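You operate a simulated robot arm through the tools that you are given. There is no shell and no other tool.

You run a simulated two-armed robot. Do the job below in one go: nothing can be reset, and whatever is moved stays where it is left.

JOB
Grease the steel strip of the press and close the purple tub.
Fine: use the brush and the purple tub's grease, and put the brush back in its pot; slide plate in first, out again after. Set down upright: grease brush. Where these are worked on the way, their far stop is far enough and under half their travel is too little: slide plate. A coat counts when it lies all over at full strength: go over it till it gets no stronger.

It is judged by the outcome, as a careful person would: the job done as asked, and still so three seconds after it is handed in. It fails if anything else is knocked over, pushed out of place, dropped, spilled or broken.

ROBOT AND FRAMES
Two 7-joint arms with two-finger grippers on one trunk that stands fixed in place. Base frame: the origin is at the foot of the trunk, x ahead of it, y to its left, z up. Readings come in mm, rad, newtons and seconds.
The left shoulder is at [60, 179, 1240], the right one opposite. With the tool pointing down near the work surface each hand reaches from about 100 to 620 mm from the base axis, measured 20 degrees to its own side. Payload 1.96 kg a hand.
Tool frame (each hand has its own): the origin (TCP) lies between the finger pads and is the grasp point; the fingertips stand 20 mm ahead of it; z points along the fingers, y is the line along which they close. The gripper opens to 72 mm. The gripper's body begins 38 mm behind the TCP.
Orientation is that of the tool frame in the base frame, as a unit quaternion [w, x, y, z]. With the fingers straight down and closing along the base's y, the tool's x points along the base's -x, its y along +y and its z along -z.

CONTROLS
- The arms move only by the tool send_rows. It takes "left_moves", "right_moves" or both (then of equal length, played together; a hand with none holds still); each is a list of rows, each an object of numbers (a shift or turn left out is 0, a gripper value left out holds the last): "x", "y", "z": the shift along the tool's x, y, z in units of 25 mm (1.0 is 25 mm); "wx", "wy", "wz": the turn, a rotation vector about the tool's x, y, z in units of 4 degrees (1.0 is 4 degrees); "gripper": the closure, from 0 (fully open) to 1 (shut). In form: [{"x": .., "y": .., "z": .., "wx": .., "wy": .., "wz": .., "gripper": ..}, ...]. A call has 1 to 20 rows; each row shifts and turns the commanded pose from where the row before left it, along the tool's axes as they then stand. A call with a number of a shift or a turn outside -1 to 1 is refused whole. Each row takes 0.2 s and may step no farther than 50 mm and 0.15 rad from the row before; otherwise, or with a gripper value out of range, the whole call is refused. Where a pose cannot be reached the arm comes as near as it can. A force on the tool above 50 N (or 10 N above the force at the start of the call, whichever is more), or a blocked arm, ends the call early, and 0.2 s more pass. The fingers move at their own pace (about 153 mm/s each) and stop on an object; they squeeze with about 25 N. The grip force told is the motor's: it shows also when the fingers shut on nothing. Time passes only in rows, and 0.2 s behind the last, so rows that do not move let the fingers close. It gives the time, the measured TCP pose, the force on the tool (base axes), the opening and the grip force at its end, in the units of the frame above (readings bear some noise), with the torque about the TCP (base axes, N m) and any sound that the robot's microphone picked up, and new pictures: "views" is both (left out), scene, wrist or none (wrist: the cameras of the hands that moved).
- Cameras (640 x 400 px; columns grow to the right, rows downward): "scene" is now at [13.6, -4.6, 1785.9]; the picture's right is [-0.04, -1.00, 0.00], its down [-0.80, 0.03, -0.60] and it looks along [0.60, -0.03, -0.80] (base axes); focal length 309 px, centre (320, 200). "left" rides on the left gripper at [71, -19, -82] in its tool frame; the picture's right is [0.26, 0.96, 0.00], its down [-0.67, 0.18, -0.72] and it looks along [-0.69, 0.19, 0.70] (tool axes); focal length 280 px, centre (320, 200). "right" rides on the right gripper at [71, 19, -82] in its tool frame; the picture's right is [-0.26, 0.96, 0.00], its down [-0.67, -0.18, -0.72] and it looks along [-0.69, -0.19, 0.70] (tool axes); focal length 280 px, centre (320, 200). There is no depth. A picture from a camera that has moved, and an enlarged one, comes with that camera's place and axes in the base frame and with its lens.
- lift_body(by): slides the trunk up (or, below 0, down) by that many mm; the arms and the scene camera ride with it, the base frame stays. It gives what a move gives, with no picture.
- head_to(pan, tilt): turns the head with the scene camera to pan (to the left, within 1.501 rad either way) and tilt (down, from -0.506 to 1.204), counted from straight ahead of the robot. It gives what a move gives, and a new picture of the scene camera.
- close_up(camera, box): a new picture of the part [left, top, right, bottom] of that camera's present view, enlarged. It takes no simulated time.
- sign_off(): hands the job in; it is judged then, once.

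Nothing tells you positions but the pictures and the camera data. Unless the task says otherwise, let go and move clear before handing in.

The tools are called as a command line: name --argument value ..., lists and objects as JSON in quotes. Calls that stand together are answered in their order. send_rows: Moves the arms, as the interface text tells. Its arguments: {"type":"object","properties":{"left_moves":{"type":"array"},"right_moves":{"type":"array"},"views":{"type":"string","enum":["both","scene","wrist","none"]}},"required":[]} The other tools are called the same way: lift_body (by) slides the trunk up or down; head_to (pan, tilt) turns the head that bears the scene camera; close_up (camera, box) takes an enlarged picture of a part of a camera's view; sign_off () hands the job in.

At the start:

```text
t: 0.0
left_position: [356.6, 186.2, 1237.1]
left_tcp_rot: [-0.001, -0.001, 1.0, 0.0]
left_ft_force: [-1.0, 0.1, -1.1]
left_torque: [-0.02, 0.05, 0.0]
left_width: 72.1
left_gripper_force: 0.0
right_position: [381.0, -122.4, 1261.3]
right_tcp_rot: [-0.001, -0.001, 1.0, 0.0]
right_ft_force: [1.2, 0.2, -0.2]
right_torque: [-0.02, 0.03, -0.02]
right_width: 72.0
right_gripper_force: 0.1
trunk travel left (down, up): [-885.0, 105.0]
head pan, tilt: [-0.044, 0.929]
```

scene: 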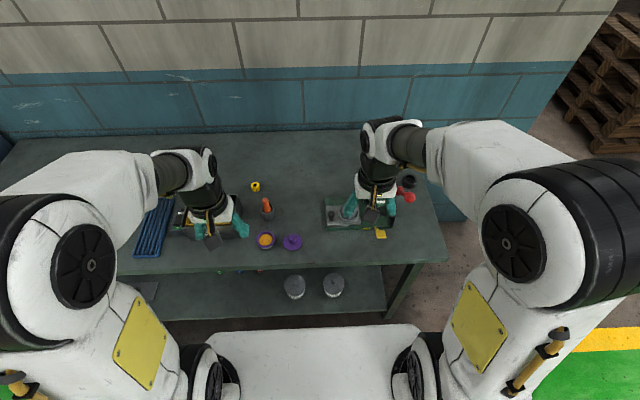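
right: 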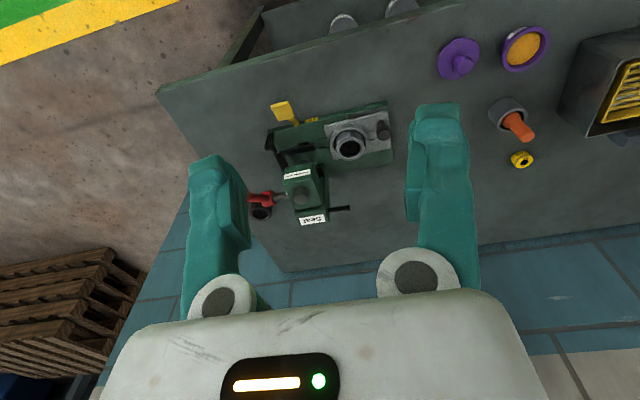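
left: 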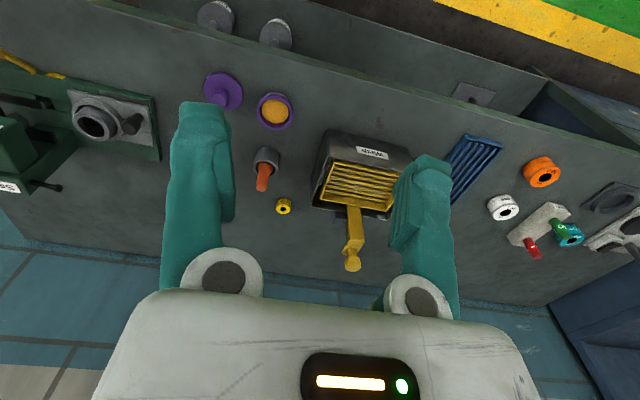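

I see a bench with a green press at right, an open purple tub with its lid beside it, and a pot with an orange-handled brush; I'll enlarge the views to locate each one.

close_up --camera "scene" --box '[220, 160, 460, 310]'

close_up --camera "right" --box '[230, 80, 430, 240]'

close_up --camera "right" --box '[420, 20, 580, 180]'

close_up --camera "left" --box '[0, 40, 320, 240]'

```text
2.67 times, centred on (340, 235) of scene
camera zoom: at [13.6, -4.6, 1785.9], right [-0.04, -1.0, 0.0], down [-0.8, 0.03, -0.6], along [0.6, -0.03, -0.8], focal length 824 px, centre (267, 107)
```

zoom: 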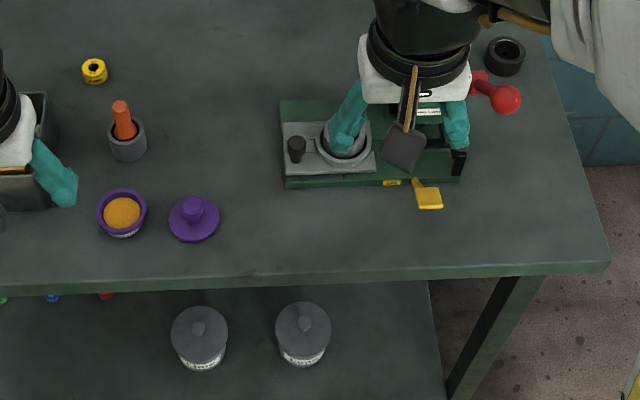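

```text
2.50 times, centred on (330, 160) of right
camera zoom: at [310.9, -102.4, 1342.1], right [0.26, 0.97, 0.0], down [0.67, -0.18, 0.72], along [0.69, -0.19, -0.7], focal length 701 px, centre (295, 300)
```

zoom: 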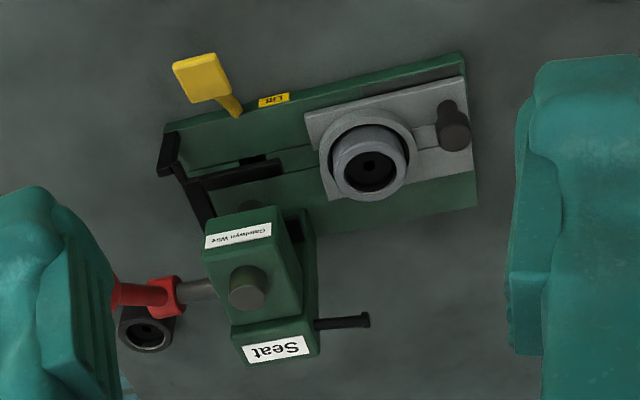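

```text
2.50 times, centred on (500, 100) of right
camera zoom: at [310.9, -102.4, 1342.1], right [0.26, 0.97, 0.0], down [0.67, -0.18, 0.72], along [0.69, -0.19, -0.7], focal length 701 px, centre (-130, 450)
```

zoom: 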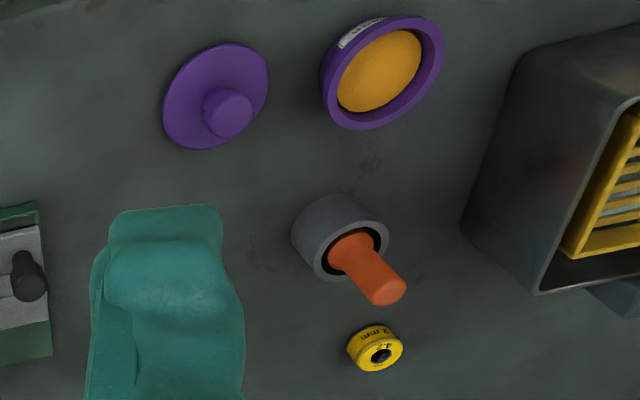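

```text
2.00 times, centred on (160, 140) of left
camera zoom: at [284.4, 165.2, 1319.4], right [-0.26, 0.96, 0.0], down [0.67, 0.18, 0.72], along [0.69, 0.19, -0.7], focal length 561 px, centre (640, 320)
```

zoom: 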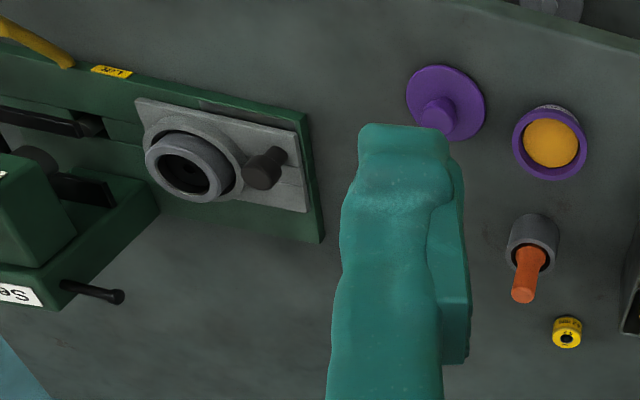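

The press's rail runs roughly along y with its cupped slide plate at the left end, around x≈610, y≈-70 to -240. The tub and lid are near x≈535 and the pot near (648, 150). I'll bring both hands lower and stay clear of everything to get closer views.

send_rows --right_moves '[{"x": -0.2, "y": 0.07, "z": 0.9}, {"x": -0.2, "y": 0.07, "z": 0.9}, {"x": -0.2, "y": 0.07, "z": 0.9}, {"x": -0.2, "y": 0.07, "z": 0.9}, {"x": -0.2, "y": 0.07, "z": 0.9}, {"x": -0.2, "y": 0.07, "z": 0.9}, {"x": -0.2, "y": 0.07, "z": 0.9}, {"x": -0.2, "y": 0.07, "z": 0.9}]' --left_moves '[{"x": -0.1, "y": -0.4, "z": 0.8}, {"x": -0.1, "y": -0.4, "z": 0.8}, {"x": -0.1, "y": -0.4, "z": 0.8}, {"x": -0.1, "y": -0.4, "z": 0.8}, {"x": -0.1, "y": -0.4, "z": 0.8}, {"x": -0.1, "y": -0.4, "z": 0.8}, {"x": -0.1, "y": -0.4, "z": 0.8}, {"x": -0.1, "y": -0.4, "z": 0.8}]'

```text
t: 1.8
left_position: [379.1, 105.9, 1076.9]
left_tcp_rot: [0.0, -0.001, 1.0, 0.001]
left_ft_force: [0.4, 0.1, 1.2]
left_torque: [-0.02, 0.02, 0.01]
left_width: 71.8
left_gripper_force: 0.1
right_position: [423.5, -109.4, 1080.6]
right_tcp_rot: [-0.001, -0.001, 1.0, 0.001]
right_ft_force: [0.5, 0.2, -0.1]
right_torque: [-0.01, 0.01, -0.02]
right_width: 71.9
right_gripper_force: 0.1
trunk travel left (down, up): [-885.0, 105.0]
head pan, tilt: [-0.044, 0.929]
camera scene: at [15.5, -5.0, 1786.0], right [-0.04, -1.0, 0.0], down [-0.8, 0.03, -0.6], along [0.6, -0.03, -0.8], focal length 309 px, centre (320, 200)
camera right: at [351.4, -89.3, 1161.8], right [0.26, 0.97, 0.0], down [0.68, -0.18, 0.71], along [0.69, -0.19, -0.7], focal length 280 px, centre (320, 200)
camera left: at [307.1, 85.5, 1158.4], right [-0.26, 0.96, 0.0], down [0.67, 0.18, 0.71], along [0.69, 0.19, -0.7], focal length 280 px, centre (320, 200)
```

scene: 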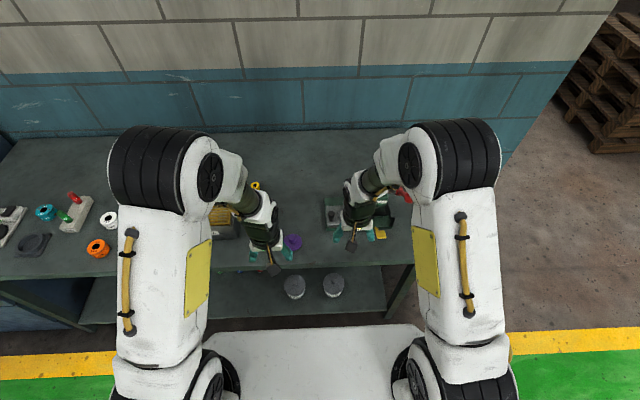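
right: 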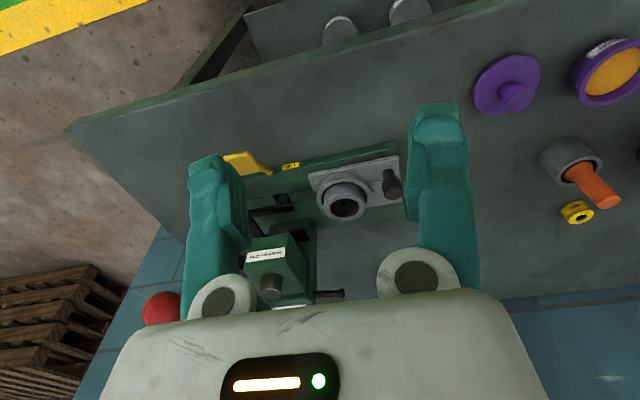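
left: 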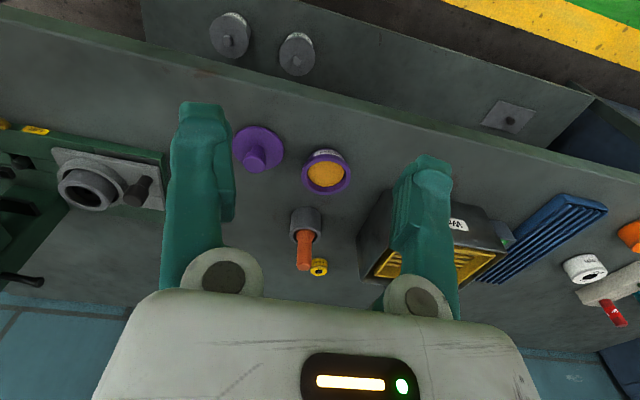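

Closer views now; I'll zoom into the press and the tub group before going any lower.

close_up --camera "right" --box '[200, 130, 440, 310]'

close_up --camera "left" --box '[200, 100, 380, 290]'

close_up --camera "left" --box '[0, 100, 200, 300]'

close_up --camera "right" --box '[440, 20, 640, 250]'

close_up --camera "scene" --box '[220, 160, 440, 300]'

```text
2.22 times, centred on (320, 220) of right
camera zoom: at [351.4, -89.3, 1161.8], right [0.26, 0.97, 0.0], down [0.68, -0.18, 0.71], along [0.69, -0.19, -0.7], focal length 623 px, centre (320, 156)
```

zoom: 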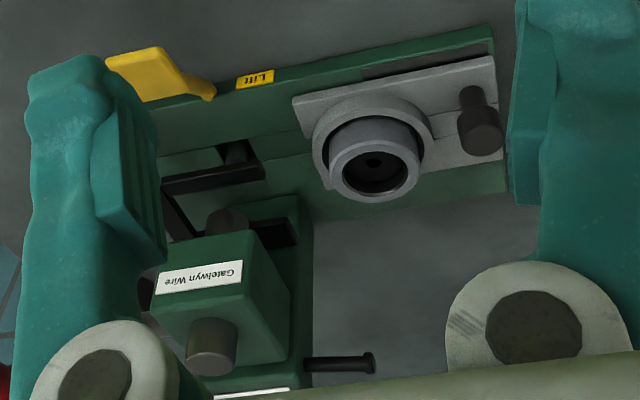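

```text
2.11 times, centred on (290, 195) of left
camera zoom: at [307.1, 85.5, 1158.4], right [-0.26, 0.96, 0.0], down [0.67, 0.18, 0.71], along [0.69, 0.19, -0.7], focal length 590 px, centre (383, 210)
```

zoom: 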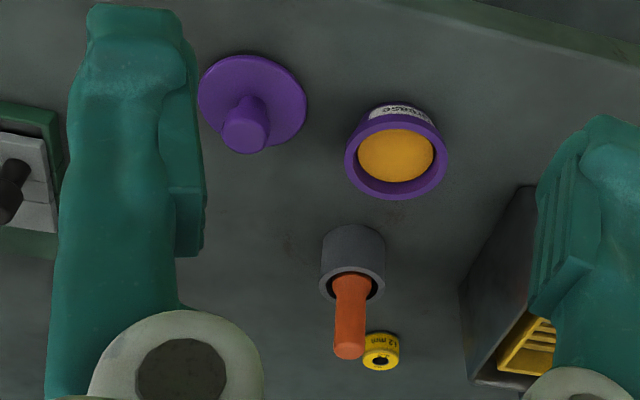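

```text
2.00 times, centred on (100, 200) of left
camera zoom: at [307.1, 85.5, 1158.4], right [-0.26, 0.96, 0.0], down [0.67, 0.18, 0.71], along [0.69, 0.19, -0.7], focal length 561 px, centre (760, 200)
```

zoom: 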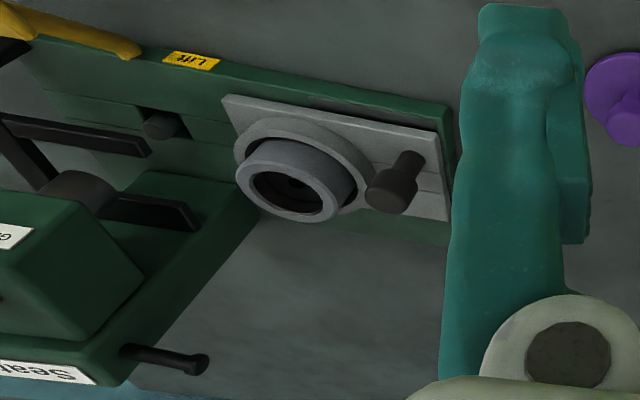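

```text
1.74 times, centred on (540, 135) of right
camera zoom: at [351.4, -89.3, 1161.8], right [0.26, 0.97, 0.0], down [0.68, -0.18, 0.71], along [0.69, -0.19, -0.7], focal length 488 px, centre (-63, 313)
```

zoom: 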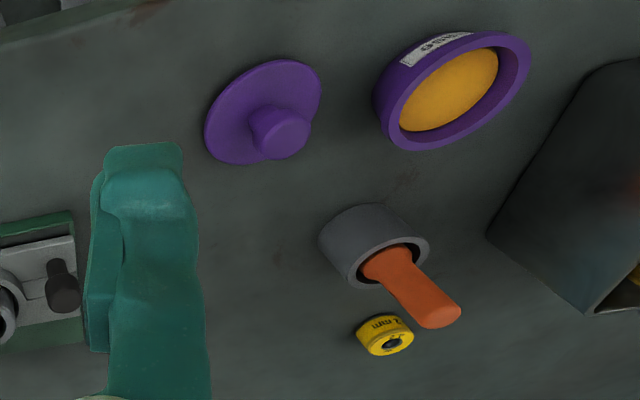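

```text
2.86 times, centred on (330, 230) of scene
camera zoom: at [15.5, -5.0, 1786.0], right [-0.04, -1.0, 0.0], down [-0.8, 0.03, -0.6], along [0.6, -0.03, -0.8], focal length 883 px, centre (291, 114)
```

zoom: 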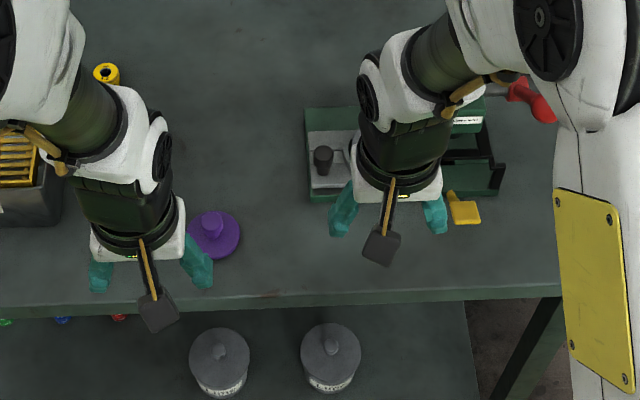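

The press's slide plate, the tub rim (about 526, 154, 888), the lid knob (527, 67, 897) and the brush tip (640, 154, 953) are all far out. I'll raise the hands and drop the trunk so the shoulders are nearer working height, which gives more reach.

send_rows --right_moves '[{"z": -1}, {"z": -1}, {"z": -1}, {"z": -1}, {"z": -1}, {"z": -1}]' --left_moves '[{"z": -1}, {"z": -1}, {"z": -1}, {"z": -1}, {"z": -1}, {"z": -1}]' --views "none"

lift_body --by -150

```text
t: 3.2
left_position: [375.0, 104.5, 1227.7]
left_tcp_rot: [0.0, -0.001, 1.0, 0.0]
left_ft_force: [-0.6, 0.6, -0.2]
left_torque: [0.04, -0.02, -0.01]
left_width: 72.1
left_gripper_force: 0.1
right_position: [421.0, -109.6, 1233.3]
right_tcp_rot: [0.0, -0.001, 1.0, 0.0]
right_ft_force: [-0.7, 0.5, 0.4]
right_torque: [0.01, -0.05, 0.01]
right_width: 72.0
right_gripper_force: 0.1
trunk travel left (down, up): [-885.0, 105.0]
head pan, tilt: [-0.044, 0.929]
```

```text
t: 5.0
left_position: [376.4, 104.6, 1077.8]
left_tcp_rot: [0.001, 0.0, 1.0, 0.0]
left_ft_force: [-0.3, -0.4, -0.4]
left_torque: [-0.01, -0.02, 0.02]
left_width: 72.0
left_gripper_force: 0.0
right_position: [423.7, -108.5, 1082.0]
right_tcp_rot: [0.0, -0.001, 1.0, 0.0]
right_ft_force: [-0.9, 0.7, 0.3]
right_torque: [-0.01, -0.01, 0.02]
right_width: 72.1
right_gripper_force: 0.0
trunk travel left (down, up): [-735.0, 255.0]
head pan, tilt: [-0.044, 0.929]
```

The trunk is lowered and both hands are still above the bench; I'll bring the right hand a bit lower in front of the press for a detailed look at the plate and rail.

send_rows --right_moves '[{"z": 0.95}, {"z": 0.95}, {"z": 0.95}]' --views "scene"

close_up --camera "right" --box '[225, 120, 425, 245]'

close_up --camera "right" --box '[225, 220, 425, 345]'

close_up --camera "right" --box '[0, 0, 640, 400]'

close_up --camera "left" --box '[0, 60, 200, 300]'

```text
t: 5.8
left_position: [375.3, 104.5, 1078.7]
left_tcp_rot: [0.0, 0.0, 1.0, 0.0]
left_ft_force: [0.4, -0.1, 0.2]
left_torque: [-0.02, 0.01, -0.01]
left_width: 72.3
left_gripper_force: 0.1
right_position: [424.3, -109.7, 1010.8]
right_tcp_rot: [0.0, 0.0, 1.0, 0.0]
right_ft_force: [0.7, 0.8, -0.2]
right_torque: [0.02, 0.0, 0.0]
right_width: 71.9
right_gripper_force: 0.1
trunk travel left (down, up): [-735.0, 255.0]
head pan, tilt: [-0.044, 0.929]
camera scene: at [14.4, -4.6, 1635.9], right [-0.04, -1.0, 0.0], down [-0.8, 0.03, -0.6], along [0.6, -0.03, -0.8], focal length 309 px, centre (320, 200)
```

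scene: 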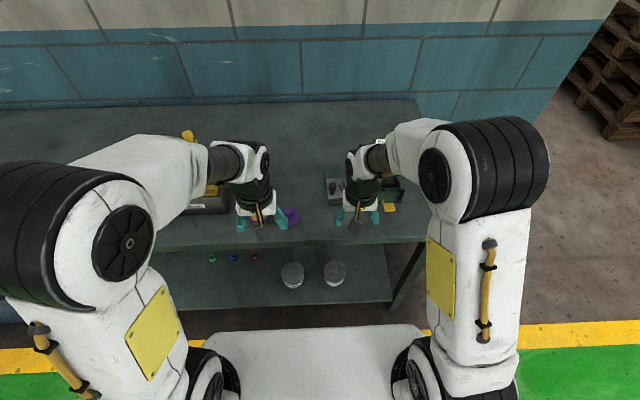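

```text
3.20 times, centred on (325, 182) of right
camera zoom: at [352.7, -89.2, 1091.2], right [0.26, 0.97, 0.0], down [0.67, -0.18, 0.71], along [0.69, -0.19, -0.7], focal length 897 px, centre (304, 256)
```

zoom: 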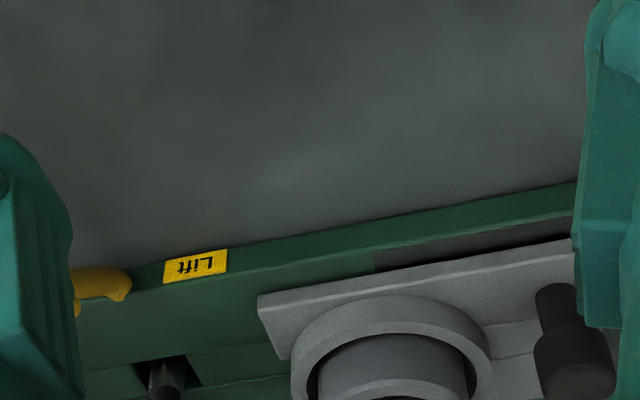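

```text
3.20 times, centred on (325, 282) of right
camera zoom: at [352.7, -89.2, 1091.2], right [0.26, 0.97, 0.0], down [0.67, -0.18, 0.71], along [0.69, -0.19, -0.7], focal length 897 px, centre (304, -64)
```

zoom: 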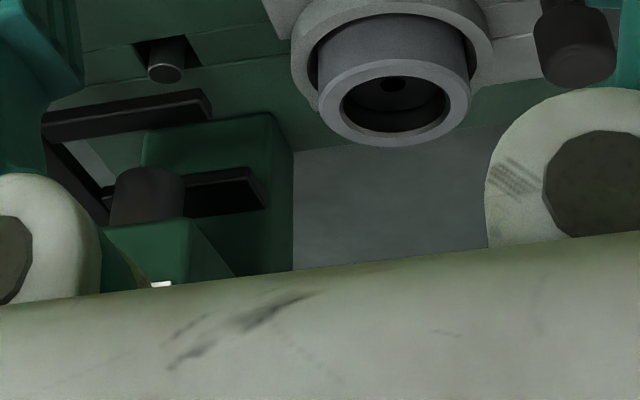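

```text
1.00 times, centred on (320, 200) of right (not enlarged: the box is as wide or as high as the picture)
camera zoom: at [352.7, -89.2, 1091.2], right [0.26, 0.97, 0.0], down [0.67, -0.18, 0.71], along [0.69, -0.19, -0.7], focal length 280 px, centre (320, 200)
```

zoom: 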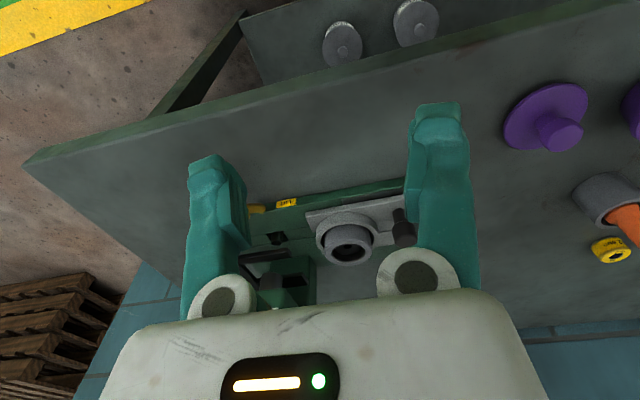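

```text
1.67 times, centred on (100, 180) of left
camera zoom: at [305.2, 84.3, 1159.2], right [-0.26, 0.96, 0.0], down [0.67, 0.18, 0.71], along [0.69, 0.19, -0.7], focal length 467 px, centre (687, 233)
```

zoom: 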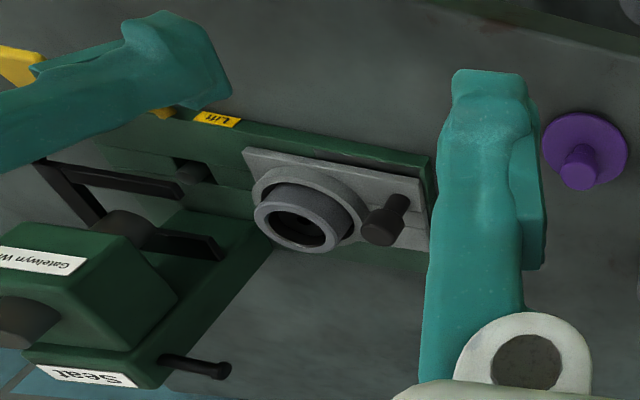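

The dark strip inlaid in the rail shows beside the slide plate, and the plate's knob is near (591, -66). I'll move both hands aside so the head camera gets an unobstructed view of the press, tub and pot.

send_rows --right_moves '[{"x": 0.7, "y": -0.9, "z": -0.5}, {"x": 0.7, "y": -0.9, "z": -0.5}, {"x": 0.7, "y": -0.9, "z": -0.5}, {"x": 0.7, "y": -0.9, "z": -0.5}, {"x": 0.7, "y": -0.9}, {"x": 0.7, "y": -0.9}, {"x": 0.7, "y": -0.9}, {"x": 0.7, "y": -0.9}, {"y": -0.9}, {"y": -0.9}]' --left_moves '[{"x": 0.7, "y": 0.9}, {"x": 0.7, "y": 0.9}, {"x": 0.7, "y": 0.9}, {"x": 0.7, "y": 0.9}, {"x": 0.7, "y": 0.9}, {"x": 0.7, "y": 0.9}, {"y": 0.9}, {"y": 0.9}, {"y": 0.9}, {"y": 0.9}]' --views "scene"

head_to --pan -0.044 --tilt 0.93

close_up --camera "scene" --box '[300, 140, 440, 230]'

close_up --camera "scene" --box '[220, 150, 340, 240]'

```text
t: 8.0
left_position: [277.0, 329.6, 1078.6]
left_tcp_rot: [0.0, 0.0, 1.0, 0.001]
left_ft_force: [-0.8, 0.2, 0.0]
left_torque: [0.01, -0.02, 0.04]
left_width: 72.0
left_gripper_force: 0.0
left hand out of reach, approached as far as the arm can: row 6
right_position: [283.0, -333.3, 1058.5]
right_tcp_rot: [0.0, -0.001, 1.0, 0.001]
right_ft_force: [0.4, 0.1, -0.3]
right_torque: [-0.02, -0.02, -0.01]
right_width: 72.1
right_gripper_force: 0.1
trunk travel left (down, up): [-735.0, 255.0]
head pan, tilt: [-0.044, 0.929]
camera scene: at [14.1, -4.6, 1635.9], right [-0.04, -1.0, 0.0], down [-0.8, 0.03, -0.6], along [0.6, -0.03, -0.8], focal length 309 px, centre (320, 200)
```

scene: 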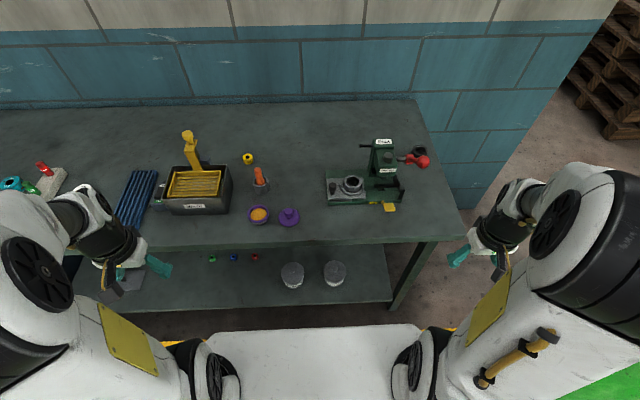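

```text
t: 8.6
left_position: [276.1, 331.4, 1079.1]
left_tcp_rot: [0.0, 0.0, 1.0, 0.0]
left_ft_force: [-0.2, -1.0, 0.4]
left_torque: [0.01, 0.01, 0.01]
left_width: 71.8
left_gripper_force: 0.0
right_position: [283.3, -333.9, 1058.5]
right_tcp_rot: [0.0, -0.001, 1.0, 0.0]
right_ft_force: [0.0, 0.5, 0.2]
right_torque: [0.01, -0.02, -0.02]
right_width: 71.9
right_gripper_force: 0.1
trunk travel left (down, up): [-735.0, 255.0]
head pan, tilt: [-0.044, 0.93]
camera scene: at [13.2, -4.6, 1635.7], right [-0.04, -1.0, 0.0], down [-0.8, 0.03, -0.6], along [0.6, -0.03, -0.8], focal length 309 px, centre (320, 200)
```

scene: 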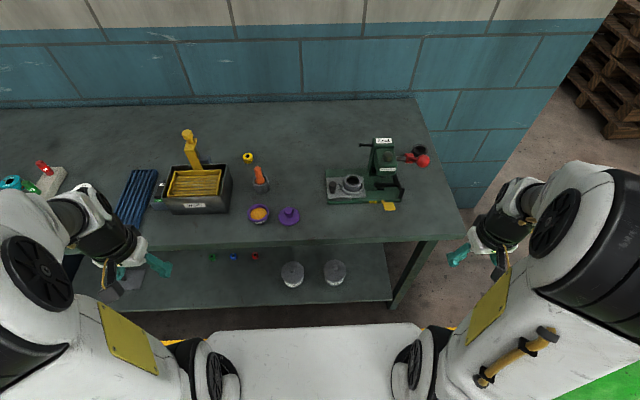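

```text
4.44 times, centred on (370, 185) of scene
camera zoom: at [13.2, -4.6, 1635.7], right [-0.04, -1.0, 0.0], down [-0.8, 0.03, -0.6], along [0.6, -0.03, -0.8], focal length 1373 px, centre (98, 267)
```

zoom: 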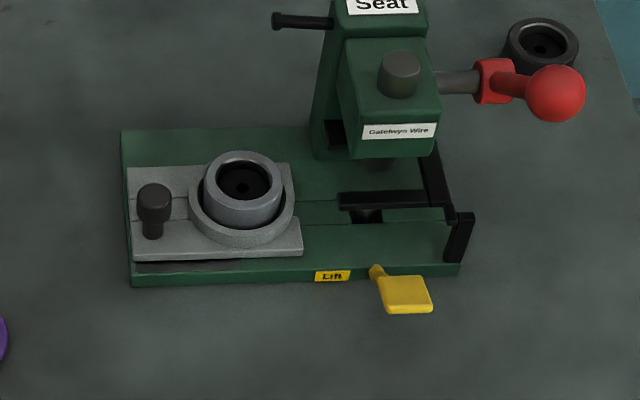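

```text
4.44 times, centred on (280, 195) of scene
camera zoom: at [13.2, -4.6, 1635.7], right [-0.04, -1.0, 0.0], down [-0.8, 0.03, -0.6], along [0.6, -0.03, -0.8], focal length 1373 px, centre (498, 222)
```

zoom: 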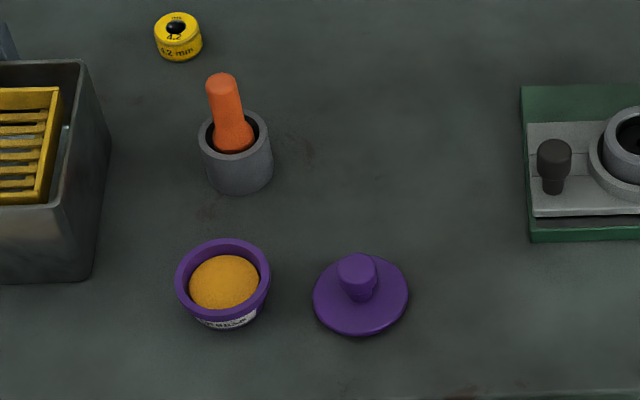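

I now have an unobstructed view: the slide plate (knob at its left end, cup on it) has to slide right (-y), under the ram. I'll bring the right hand in front of the press, then yaw it 90° so the fingers close along x on the plate's knob, clear of the cup.

send_rows --right_moves '[{"x": -0.4, "y": 0.97}, {"x": -0.4, "y": 0.97}, {"x": -0.4, "y": 0.97}, {"x": -0.4, "y": 0.97}, {"x": -0.4, "y": 0.97}, {"x": -0.4, "y": 0.97}, {"x": -0.4, "y": 0.97}, {"x": -0.4, "y": 0.97}, {"x": -0.4, "y": 0.97}, {"x": -0.4, "y": 0.97}, {"x": -0.4, "y": 0.97}]' --views "none"

send_rows --right_moves '[{"wz": 1}, {"wz": 1}, {"wz": 1}, {"wz": 1}, {"wz": 1}, {"wz": 1}, {"wz": 1}, {"wz": 1}, {"wz": 1}, {"wz": 1}, {"wz": 1}, {"wz": 1}, {"wz": 1}, {"wz": 1}, {"wz": 1}, {"wz": 1}, {"wz": 1}, {"wz": 1}, {"wz": 1}, {"wz": 1}]' --views "both"

```text
t: 10.9
left_position: [276.3, 330.5, 1078.8]
left_tcp_rot: [-0.001, 0.0, 1.0, -0.001]
left_ft_force: [0.4, -0.2, 0.5]
left_torque: [0.01, -0.01, 0.01]
left_width: 72.0
left_gripper_force: 0.0
right_position: [393.4, -68.9, 1058.7]
right_tcp_rot: [0.0, 0.0, 1.0, 0.0]
right_ft_force: [0.0, 0.1, 0.5]
right_torque: [0.0, 0.0, -0.01]
right_width: 72.1
right_gripper_force: 0.1
trunk travel left (down, up): [-735.0, 255.0]
head pan, tilt: [-0.044, 0.93]
```

```text
t: 15.2
left_position: [277.1, 330.5, 1078.7]
left_tcp_rot: [0.0, 0.0, 1.0, 0.001]
left_ft_force: [0.1, 0.0, -0.1]
left_torque: [-0.03, -0.04, -0.01]
left_width: 72.2
left_gripper_force: 0.2
right_position: [393.1, -67.9, 1060.9]
right_tcp_rot: [0.0, 0.643, 0.766, 0.0]
right_ft_force: [-0.3, 0.4, -0.9]
right_torque: [-0.03, 0.02, 0.02]
right_width: 71.9
right_gripper_force: 0.0
trunk travel left (down, up): [-735.0, 255.0]
head pan, tilt: [-0.044, 0.93]
camera scene: at [13.4, -4.5, 1635.7], right [-0.04, -1.0, 0.0], down [-0.8, 0.03, -0.6], along [0.6, -0.03, -0.8], focal length 309 px, centre (320, 200)
camera right: at [399.3, 6.3, 1141.4], right [1.0, -0.09, 0.0], down [-0.06, -0.7, 0.72], along [-0.07, -0.71, -0.7], focal length 280 px, centre (320, 200)
```

scene: 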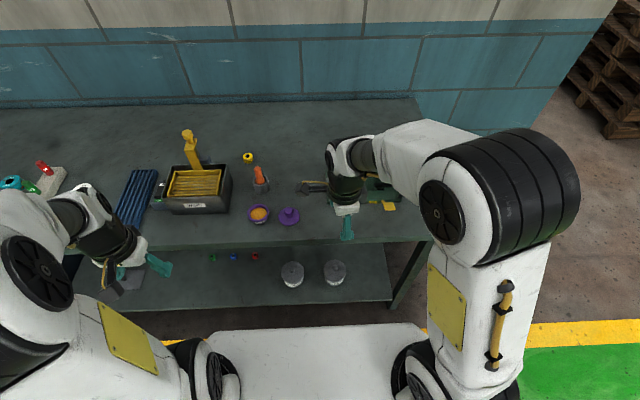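
right: 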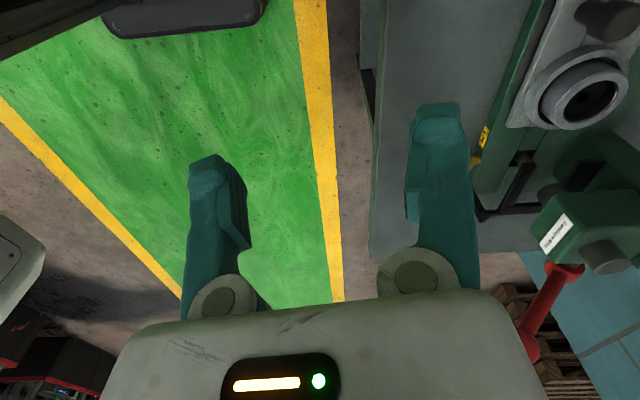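

The yaw is at 80°; I'll finish to 90° and then move forward above the plate's knob, staying high.

send_rows --right_moves '[{"wz": 1}, {"wz": 1}, {"wz": 0.5}, {"y": 1}, {"y": 1}, {"y": 1}, {"y": 1}, {"y": 1}, {"y": 1}, {"y": 1}, {"y": 0.8}]' --views "both"

```text
t: 17.6
left_position: [277.1, 330.3, 1079.2]
left_tcp_rot: [0.0, 0.001, 1.0, 0.0]
left_ft_force: [0.0, 0.4, -0.2]
left_torque: [0.0, 0.02, 0.01]
left_width: 71.7
left_gripper_force: 0.0
right_position: [492.5, -67.9, 1060.9]
right_tcp_rot: [0.0, 0.706, 0.709, 0.001]
right_ft_force: [0.3, 0.6, 1.0]
right_torque: [0.03, 0.03, -0.02]
right_width: 72.2
right_gripper_force: 0.1
right hand out of reach, approached as far as the arm can: row 8, 9, 10, 11
trunk travel left (down, up): [-735.0, 255.0]
head pan, tilt: [-0.044, 0.93]
camera scene: at [13.1, -4.6, 1635.7], right [-0.04, -1.0, 0.0], down [-0.8, 0.03, -0.6], along [0.6, -0.03, -0.8], focal length 309 px, centre (320, 200)
camera right: at [511.4, 4.0, 1142.0], right [0.97, -0.26, 0.0], down [-0.18, -0.67, 0.72], along [-0.19, -0.69, -0.7], focal length 280 px, centre (320, 200)
```

scene: 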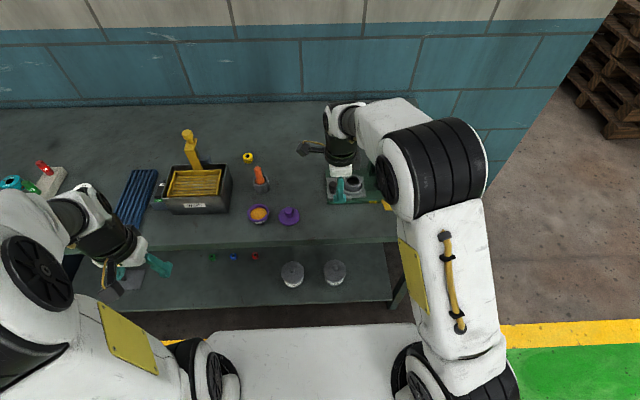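
right: 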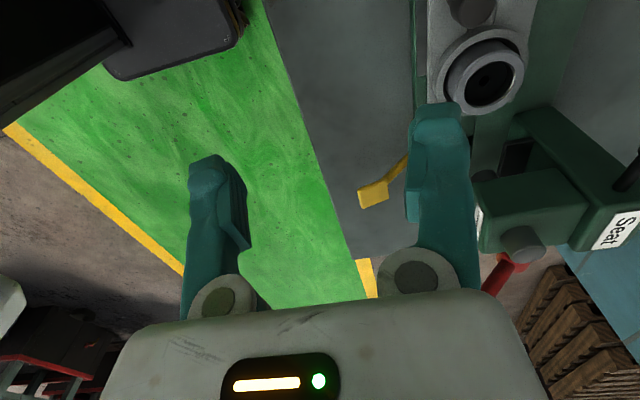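

At this trunk height the right arm tops out at x≈492, so the trunk should be near its starting height, with only a slight forward tilt of the hand. I'll raise the trunk 140 mm, then tilt about 8° and come in above the knob.

lift_body --by 140

send_rows --right_moves '[{"wx": -1}, {"wx": -1}, {"y": 0.3, "z": 0.9}, {"y": 0.3, "z": 0.9}, {"y": 0.3, "z": 0.9}, {"y": 0.3, "z": 0.9}, {"y": 0.3, "z": 0.9}, {"y": 0.3, "z": 0.9}, {"y": 0.3, "z": 0.9}, {"y": 0.3, "z": 0.9}]' --views "both"

```text
t: 19.2
left_position: [276.9, 330.3, 1218.0]
left_tcp_rot: [0.0, 0.001, 1.0, 0.001]
left_ft_force: [-0.1, 0.3, 0.3]
left_torque: [0.0, 0.01, -0.03]
left_width: 72.0
left_gripper_force: 0.0
right_position: [492.8, -66.6, 1201.4]
right_tcp_rot: [0.0, 0.706, 0.708, 0.0]
right_ft_force: [0.8, -0.4, -0.6]
right_torque: [-0.02, 0.01, 0.0]
right_width: 71.9
right_gripper_force: 0.1
trunk travel left (down, up): [-875.0, 115.0]
head pan, tilt: [-0.044, 0.93]
```

```text
t: 21.4
left_position: [277.0, 330.4, 1218.9]
left_tcp_rot: [0.0, 0.0, 1.0, 0.0]
left_ft_force: [-0.9, -0.1, 0.2]
left_torque: [-0.02, 0.01, 0.0]
left_width: 72.0
left_gripper_force: 0.2
right_position: [577.4, -66.9, 1032.3]
right_tcp_rot: [0.049, 0.705, 0.706, 0.05]
right_ft_force: [0.4, 0.1, -0.9]
right_torque: [-0.03, -0.02, 0.01]
right_width: 72.4
right_gripper_force: 0.1
trunk travel left (down, up): [-875.0, 115.0]
head pan, tilt: [-0.044, 0.93]
camera scene: at [14.6, -4.6, 1775.8], right [-0.04, -1.0, 0.0], down [-0.8, 0.03, -0.6], along [0.6, -0.03, -0.8], focal length 309 px, centre (320, 200)
camera right: at [585.2, 4.8, 1114.0], right [0.96, -0.26, 0.13], down [-0.28, -0.67, 0.68], along [-0.09, -0.69, -0.72], focal length 280 px, centre (320, 200)
```

scene: 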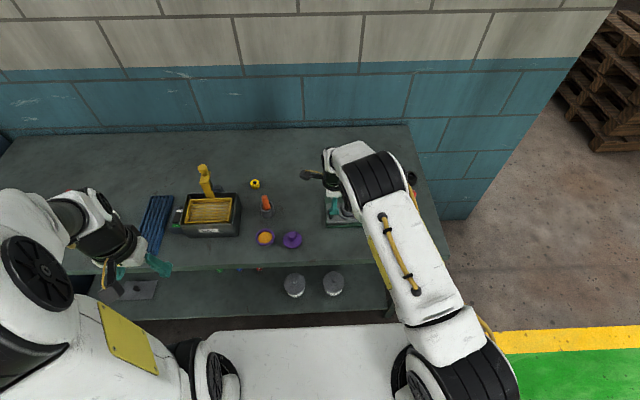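
right: 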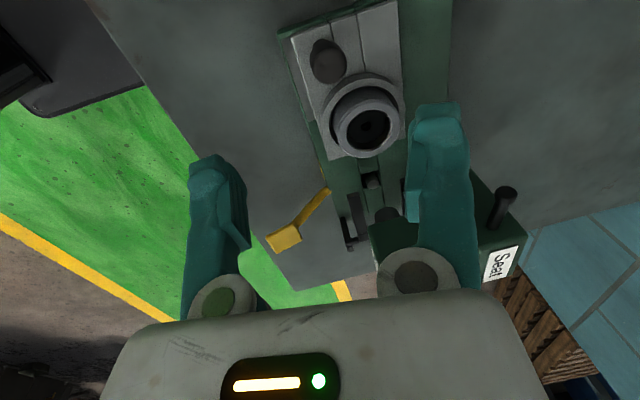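

The knob shows directly below the hand at about (599, -64); I'll zoom in to confirm its size and how close the cup is.

close_up --camera "right" --box '[270, 0, 470, 125]'

close_up --camera "right" --box '[240, 90, 540, 290]'

```text
3.20 times, centred on (370, 62) of right
camera zoom: at [585.2, 4.8, 1114.0], right [0.96, -0.26, 0.13], down [-0.28, -0.67, 0.68], along [-0.09, -0.69, -0.72], focal length 897 px, centre (160, 640)
```

zoom: 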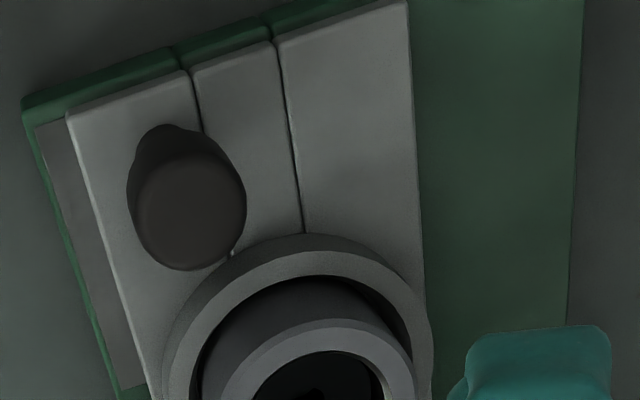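

```text
2.00 times, centred on (390, 190) of right
camera zoom: at [585.2, 4.8, 1114.0], right [0.96, -0.26, 0.13], down [-0.28, -0.67, 0.68], along [-0.09, -0.69, -0.72], focal length 561 px, centre (180, 220)
```

zoom: 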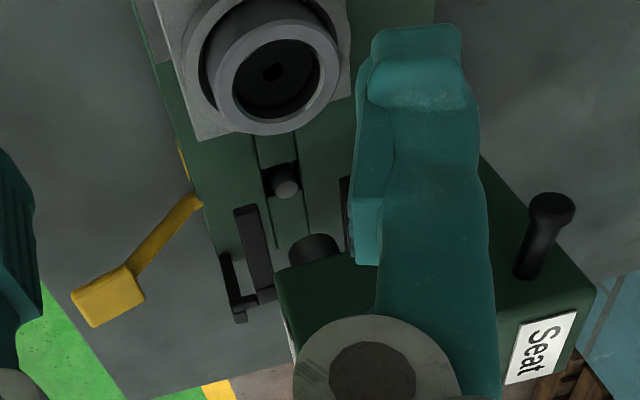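

The knob head is about 23 mm across with its top at z≈926, and the ram block's near lower corner is around (598, -196, 961). I'll lean the hand about 14° toward +y for clearance under that block and descend part way above the knob to recheck alignment.

send_rows --right_moves '[{"wy": -1}, {"wy": -1}, {"wy": -1}, {"wy": -0.5}, {"x": 0.243, "y": 0.046, "z": 0.913}, {"x": 0.243, "y": 0.046, "z": 0.913}, {"x": 0.243, "y": 0.046, "z": 0.913}]' --views "wrist"

close_up --camera "scene" --box '[300, 150, 440, 240]'

```text
t: 23.0
left_position: [277.5, 330.3, 1218.9]
left_tcp_rot: [0.0, -0.001, 1.0, 0.0]
left_ft_force: [-0.1, -0.2, -0.3]
left_torque: [0.02, 0.02, 0.02]
left_width: 72.0
left_gripper_force: 0.1
right_position: [590.6, -65.8, 961.7]
right_tcp_rot: [0.135, 0.705, 0.695, -0.038]
right_ft_force: [-0.4, -0.3, -0.5]
right_torque: [0.03, 0.03, 0.03]
right_width: 72.0
right_gripper_force: 0.1
trunk travel left (down, up): [-875.0, 115.0]
head pan, tilt: [-0.044, 0.93]
camera right: at [600.5, 23.8, 1024.6], right [0.95, -0.25, 0.2], down [-0.3, -0.48, 0.82], along [-0.11, -0.84, -0.53], focal length 280 px, centre (320, 200)
```

right: 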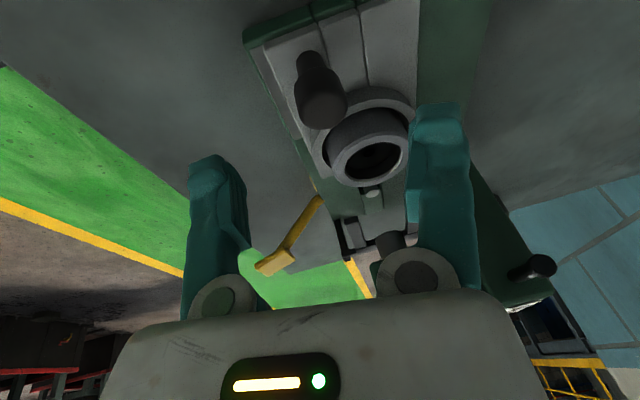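

```text
4.44 times, centred on (370, 195) of scene
camera zoom: at [13.9, -4.6, 1775.8], right [-0.04, -1.0, 0.0], down [-0.8, 0.03, -0.6], along [0.6, -0.03, -0.8], focal length 1373 px, centre (98, 222)
```

zoom: 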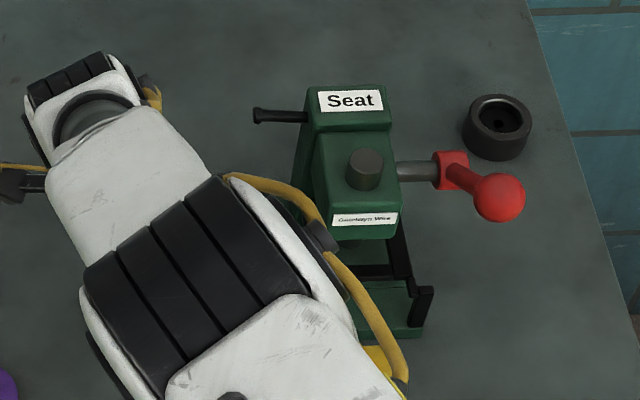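

The plate top is at about z=881 and the knob head's centre is near (600, -67) with its top at z≈918. I'll lower the fingers around it and close.

send_rows --right_moves '[{"x": 0.216, "y": 0.05, "z": 0.966}, {"x": 0.216, "y": 0.05, "z": 0.966}, {}]' --views "wrist"

```text
t: 23.8
left_position: [274.7, 329.8, 1219.6]
left_tcp_rot: [0.0, 0.0, 1.0, 0.001]
left_ft_force: [0.4, -0.2, 0.4]
left_torque: [-0.02, -0.03, -0.02]
left_width: 71.8
left_gripper_force: 0.0
right_position: [598.8, -68.5, 913.5]
right_tcp_rot: [0.135, 0.706, 0.694, -0.037]
right_ft_force: [-0.7, 0.1, 1.2]
right_torque: [0.0, -0.01, -0.01]
right_width: 71.9
right_gripper_force: 0.1
trunk travel left (down, up): [-875.0, 115.0]
head pan, tilt: [-0.044, 0.93]
camera right: at [609.0, 21.5, 975.8], right [0.95, -0.25, 0.2], down [-0.3, -0.48, 0.82], along [-0.11, -0.84, -0.53], focal length 280 px, centre (320, 200)
```

right: 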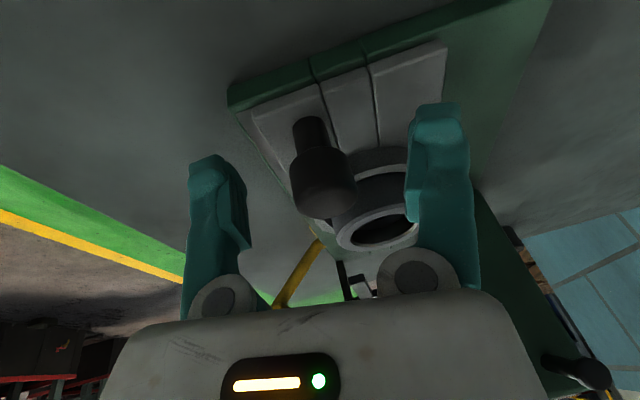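

The knob head sits centred between the open fingers; I'll close on it.

send_rows --right_moves '[{"gripper": 1}, {"gripper": 1}, {"gripper": 1}]' --views "wrist"

```text
t: 24.6
left_position: [276.7, 330.8, 1219.4]
left_tcp_rot: [0.0, 0.0, 1.0, 0.0]
left_ft_force: [0.4, -0.2, -0.2]
left_torque: [-0.03, 0.01, 0.02]
left_width: 72.0
left_gripper_force: 0.0
right_position: [598.8, -69.7, 911.1]
right_tcp_rot: [0.134, 0.705, 0.695, -0.037]
right_ft_force: [-0.8, 0.3, -4.2]
right_torque: [0.14, 0.21, -0.08]
right_width: 18.6
right_gripper_force: 40.3
trunk travel left (down, up): [-875.0, 115.0]
head pan, tilt: [-0.044, 0.93]
camera right: at [609.6, 21.2, 975.1], right [0.95, -0.25, 0.2], down [-0.3, -0.48, 0.82], along [-0.11, -0.84, -0.53], focal length 280 px, centre (320, 200)
```

right: 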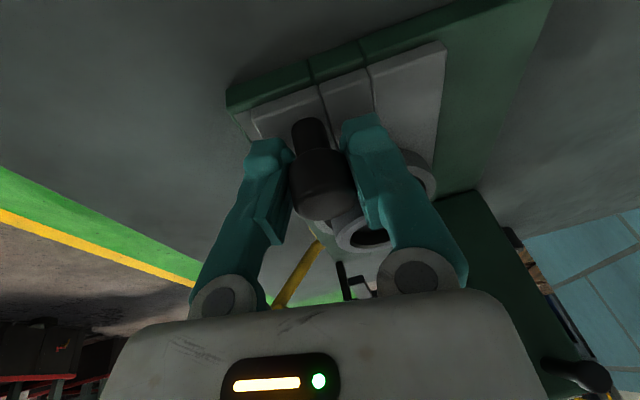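

I have the knob at 18.6 mm width. I'll slide the plate toward -y gently, starting with a 20 mm test.

send_rows --right_moves '[{"x": -0.194, "z": 0.0484}, {"x": -0.194, "z": 0.0484}, {"x": -0.194, "z": 0.0484}, {"x": -0.194, "z": 0.0484}]' --views "wrist"

```text
t: 25.6
left_position: [277.0, 330.4, 1219.2]
left_tcp_rot: [0.0, 0.0, 1.0, 0.0]
left_ft_force: [-0.5, 0.3, -0.1]
left_torque: [-0.01, -0.02, -0.01]
left_width: 72.2
left_gripper_force: 0.1
right_position: [599.8, -88.8, 911.8]
right_tcp_rot: [0.135, 0.705, 0.695, -0.037]
right_ft_force: [-7.0, 0.3, -12.4]
right_torque: [-0.13, 0.21, -0.16]
right_width: 18.3
right_gripper_force: 39.5
trunk travel left (down, up): [-875.0, 115.0]
head pan, tilt: [-0.044, 0.93]
camera right: at [609.8, 1.0, 974.9], right [0.95, -0.25, 0.2], down [-0.3, -0.48, 0.82], along [-0.12, -0.84, -0.53], focal length 280 px, centre (320, 200)
```

right: 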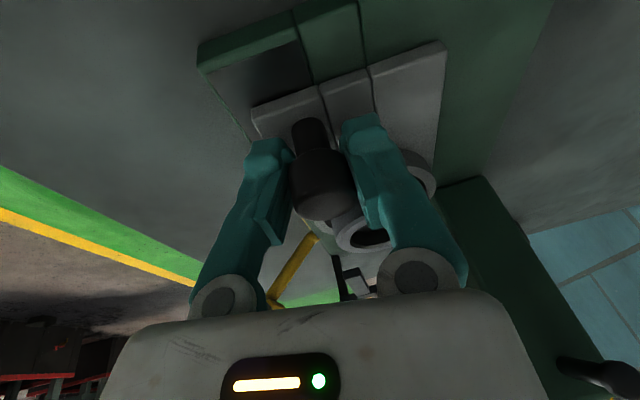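

The plate moves with the hand and exposes the rail; I'll trim a millimetre and carry on inwards.

send_rows --right_moves '[{"x": 0.008, "y": -0.045, "z": 0.033}, {"x": -0.2329, "z": 0.058}, {"x": -0.2329, "z": 0.058}, {"x": -0.2329, "z": 0.058}, {"x": -0.2329, "z": 0.058}, {"x": -0.2329, "z": 0.058}, {"x": -0.2329, "z": 0.058}, {"x": -0.2329, "z": 0.058}, {"x": -0.2329, "z": 0.058}]' --views "both"

```text
t: 27.6
left_position: [278.1, 331.3, 1217.4]
left_tcp_rot: [0.001, 0.001, 1.0, -0.001]
left_ft_force: [0.3, 0.4, -0.1]
left_torque: [0.02, -0.01, 0.03]
left_width: 72.0
left_gripper_force: 0.1
right_position: [598.2, -135.8, 912.2]
right_tcp_rot: [0.135, 0.706, 0.695, -0.036]
right_ft_force: [5.2, 1.3, 0.6]
right_torque: [-0.01, 0.21, -0.08]
right_width: 18.5
right_gripper_force: 40.0
trunk travel left (down, up): [-875.0, 115.0]
head pan, tilt: [-0.044, 0.93]
camera scene: at [14.5, -4.7, 1775.8], right [-0.04, -1.0, 0.0], down [-0.8, 0.03, -0.6], along [0.6, -0.03, -0.8], focal length 309 px, centre (320, 200)
camera right: at [609.5, -45.9, 974.8], right [0.95, -0.25, 0.2], down [-0.3, -0.48, 0.82], along [-0.11, -0.84, -0.53], focal length 280 px, centre (320, 200)
```

scene: 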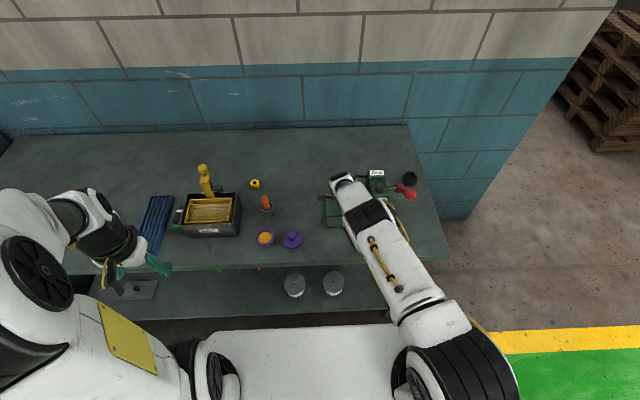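
right: 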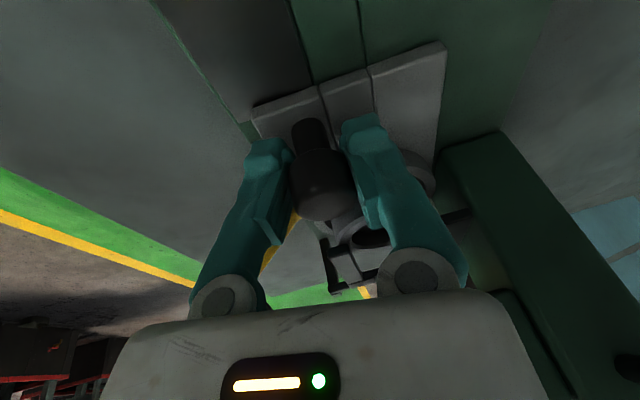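

The plate is in about 67 mm; I'll keep going in small steps, watching for the stop.

send_rows --right_moves '[{"x": -0.155, "z": 0.0387}, {"x": -0.155, "z": 0.0387}, {"x": -0.155, "z": 0.0387}, {"x": -0.155, "z": 0.0387}]' --views "both"

close_up --camera "scene" --box '[300, 160, 440, 250]'

```text
t: 28.6
left_position: [277.8, 330.2, 1218.6]
left_tcp_rot: [-0.002, 0.0, 1.0, 0.001]
left_ft_force: [0.0, -0.3, 0.5]
left_torque: [-0.01, 0.0, -0.02]
left_width: 71.9
left_gripper_force: 0.0
right_position: [600.5, -152.1, 911.5]
right_tcp_rot: [0.135, 0.705, 0.695, -0.038]
right_ft_force: [10.6, 0.5, 2.9]
right_torque: [0.11, 0.2, -0.02]
right_width: 18.3
right_gripper_force: 40.2
trunk travel left (down, up): [-875.0, 115.0]
head pan, tilt: [-0.044, 0.93]
camera scene: at [15.5, -4.9, 1775.7], right [-0.04, -1.0, 0.0], down [-0.8, 0.03, -0.6], along [0.6, -0.03, -0.8], focal length 309 px, centre (320, 200)
camera right: at [609.6, -63.0, 974.7], right [0.95, -0.25, 0.2], down [-0.3, -0.48, 0.82], along [-0.11, -0.84, -0.53], focal length 280 px, centre (320, 200)
```

scene: 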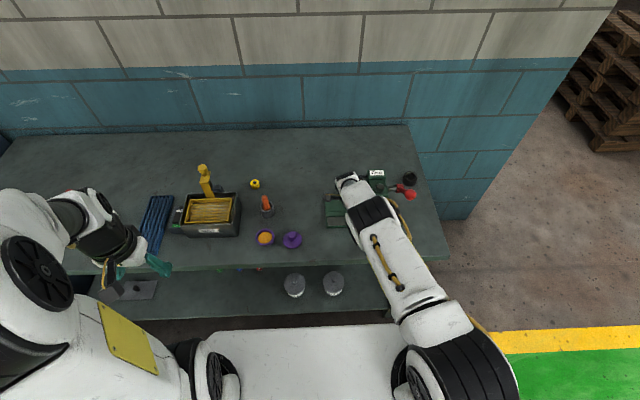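
right: 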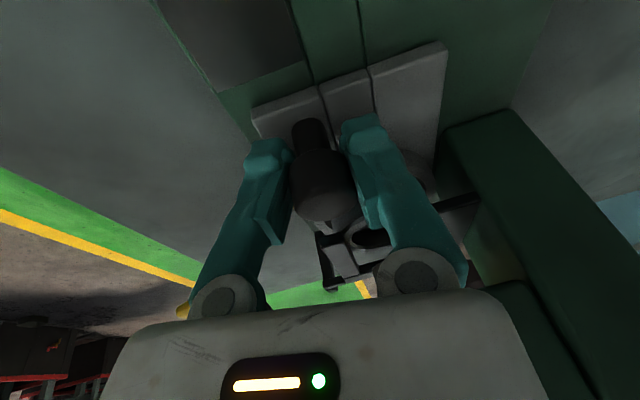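

```text
4.44 times, centred on (370, 205) of scene
camera zoom: at [15.5, -4.9, 1775.7], right [-0.04, -1.0, 0.0], down [-0.8, 0.03, -0.6], along [0.6, -0.03, -0.8], focal length 1373 px, centre (98, 178)
```

zoom: 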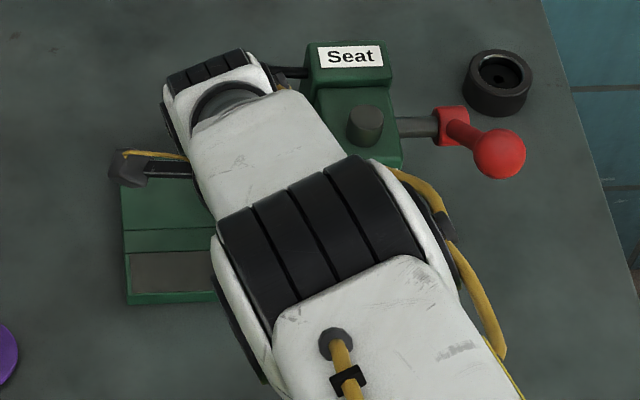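

The dark steel strip in the front of the rail is now exposed, with green rail showing beyond its far end. I'll keep going gently toward the far stop.

send_rows --right_moves '[{"x": -0.116, "y": 0.024, "z": 0.029}, {"x": -0.116, "z": 0.029}, {"x": -0.116, "z": 0.029}, {"x": -0.116, "z": 0.029}]' --views "wrist"

```text
t: 29.6
left_position: [277.9, 334.0, 1216.7]
left_tcp_rot: [-0.001, 0.0, 1.0, -0.002]
left_ft_force: [0.0, 0.4, 0.4]
left_torque: [0.0, 0.0, 0.02]
left_width: 72.0
left_gripper_force: 0.1
right_position: [599.3, -159.0, 911.3]
right_tcp_rot: [0.134, 0.707, 0.694, -0.036]
right_ft_force: [8.0, 24.0, -1.5]
right_torque: [0.41, 0.31, 0.13]
right_width: 18.3
right_gripper_force: 39.4
trunk travel left (down, up): [-875.0, 115.0]
head pan, tilt: [-0.044, 0.93]
camera right: at [609.7, -69.1, 974.6], right [0.95, -0.25, 0.2], down [-0.3, -0.48, 0.82], along [-0.11, -0.84, -0.53], focal length 280 px, centre (320, 200)
```

right: 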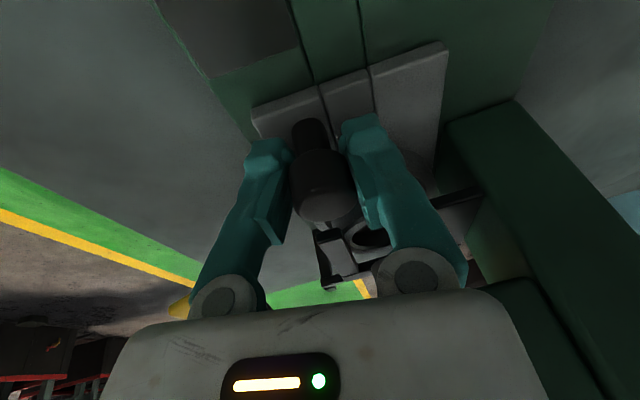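

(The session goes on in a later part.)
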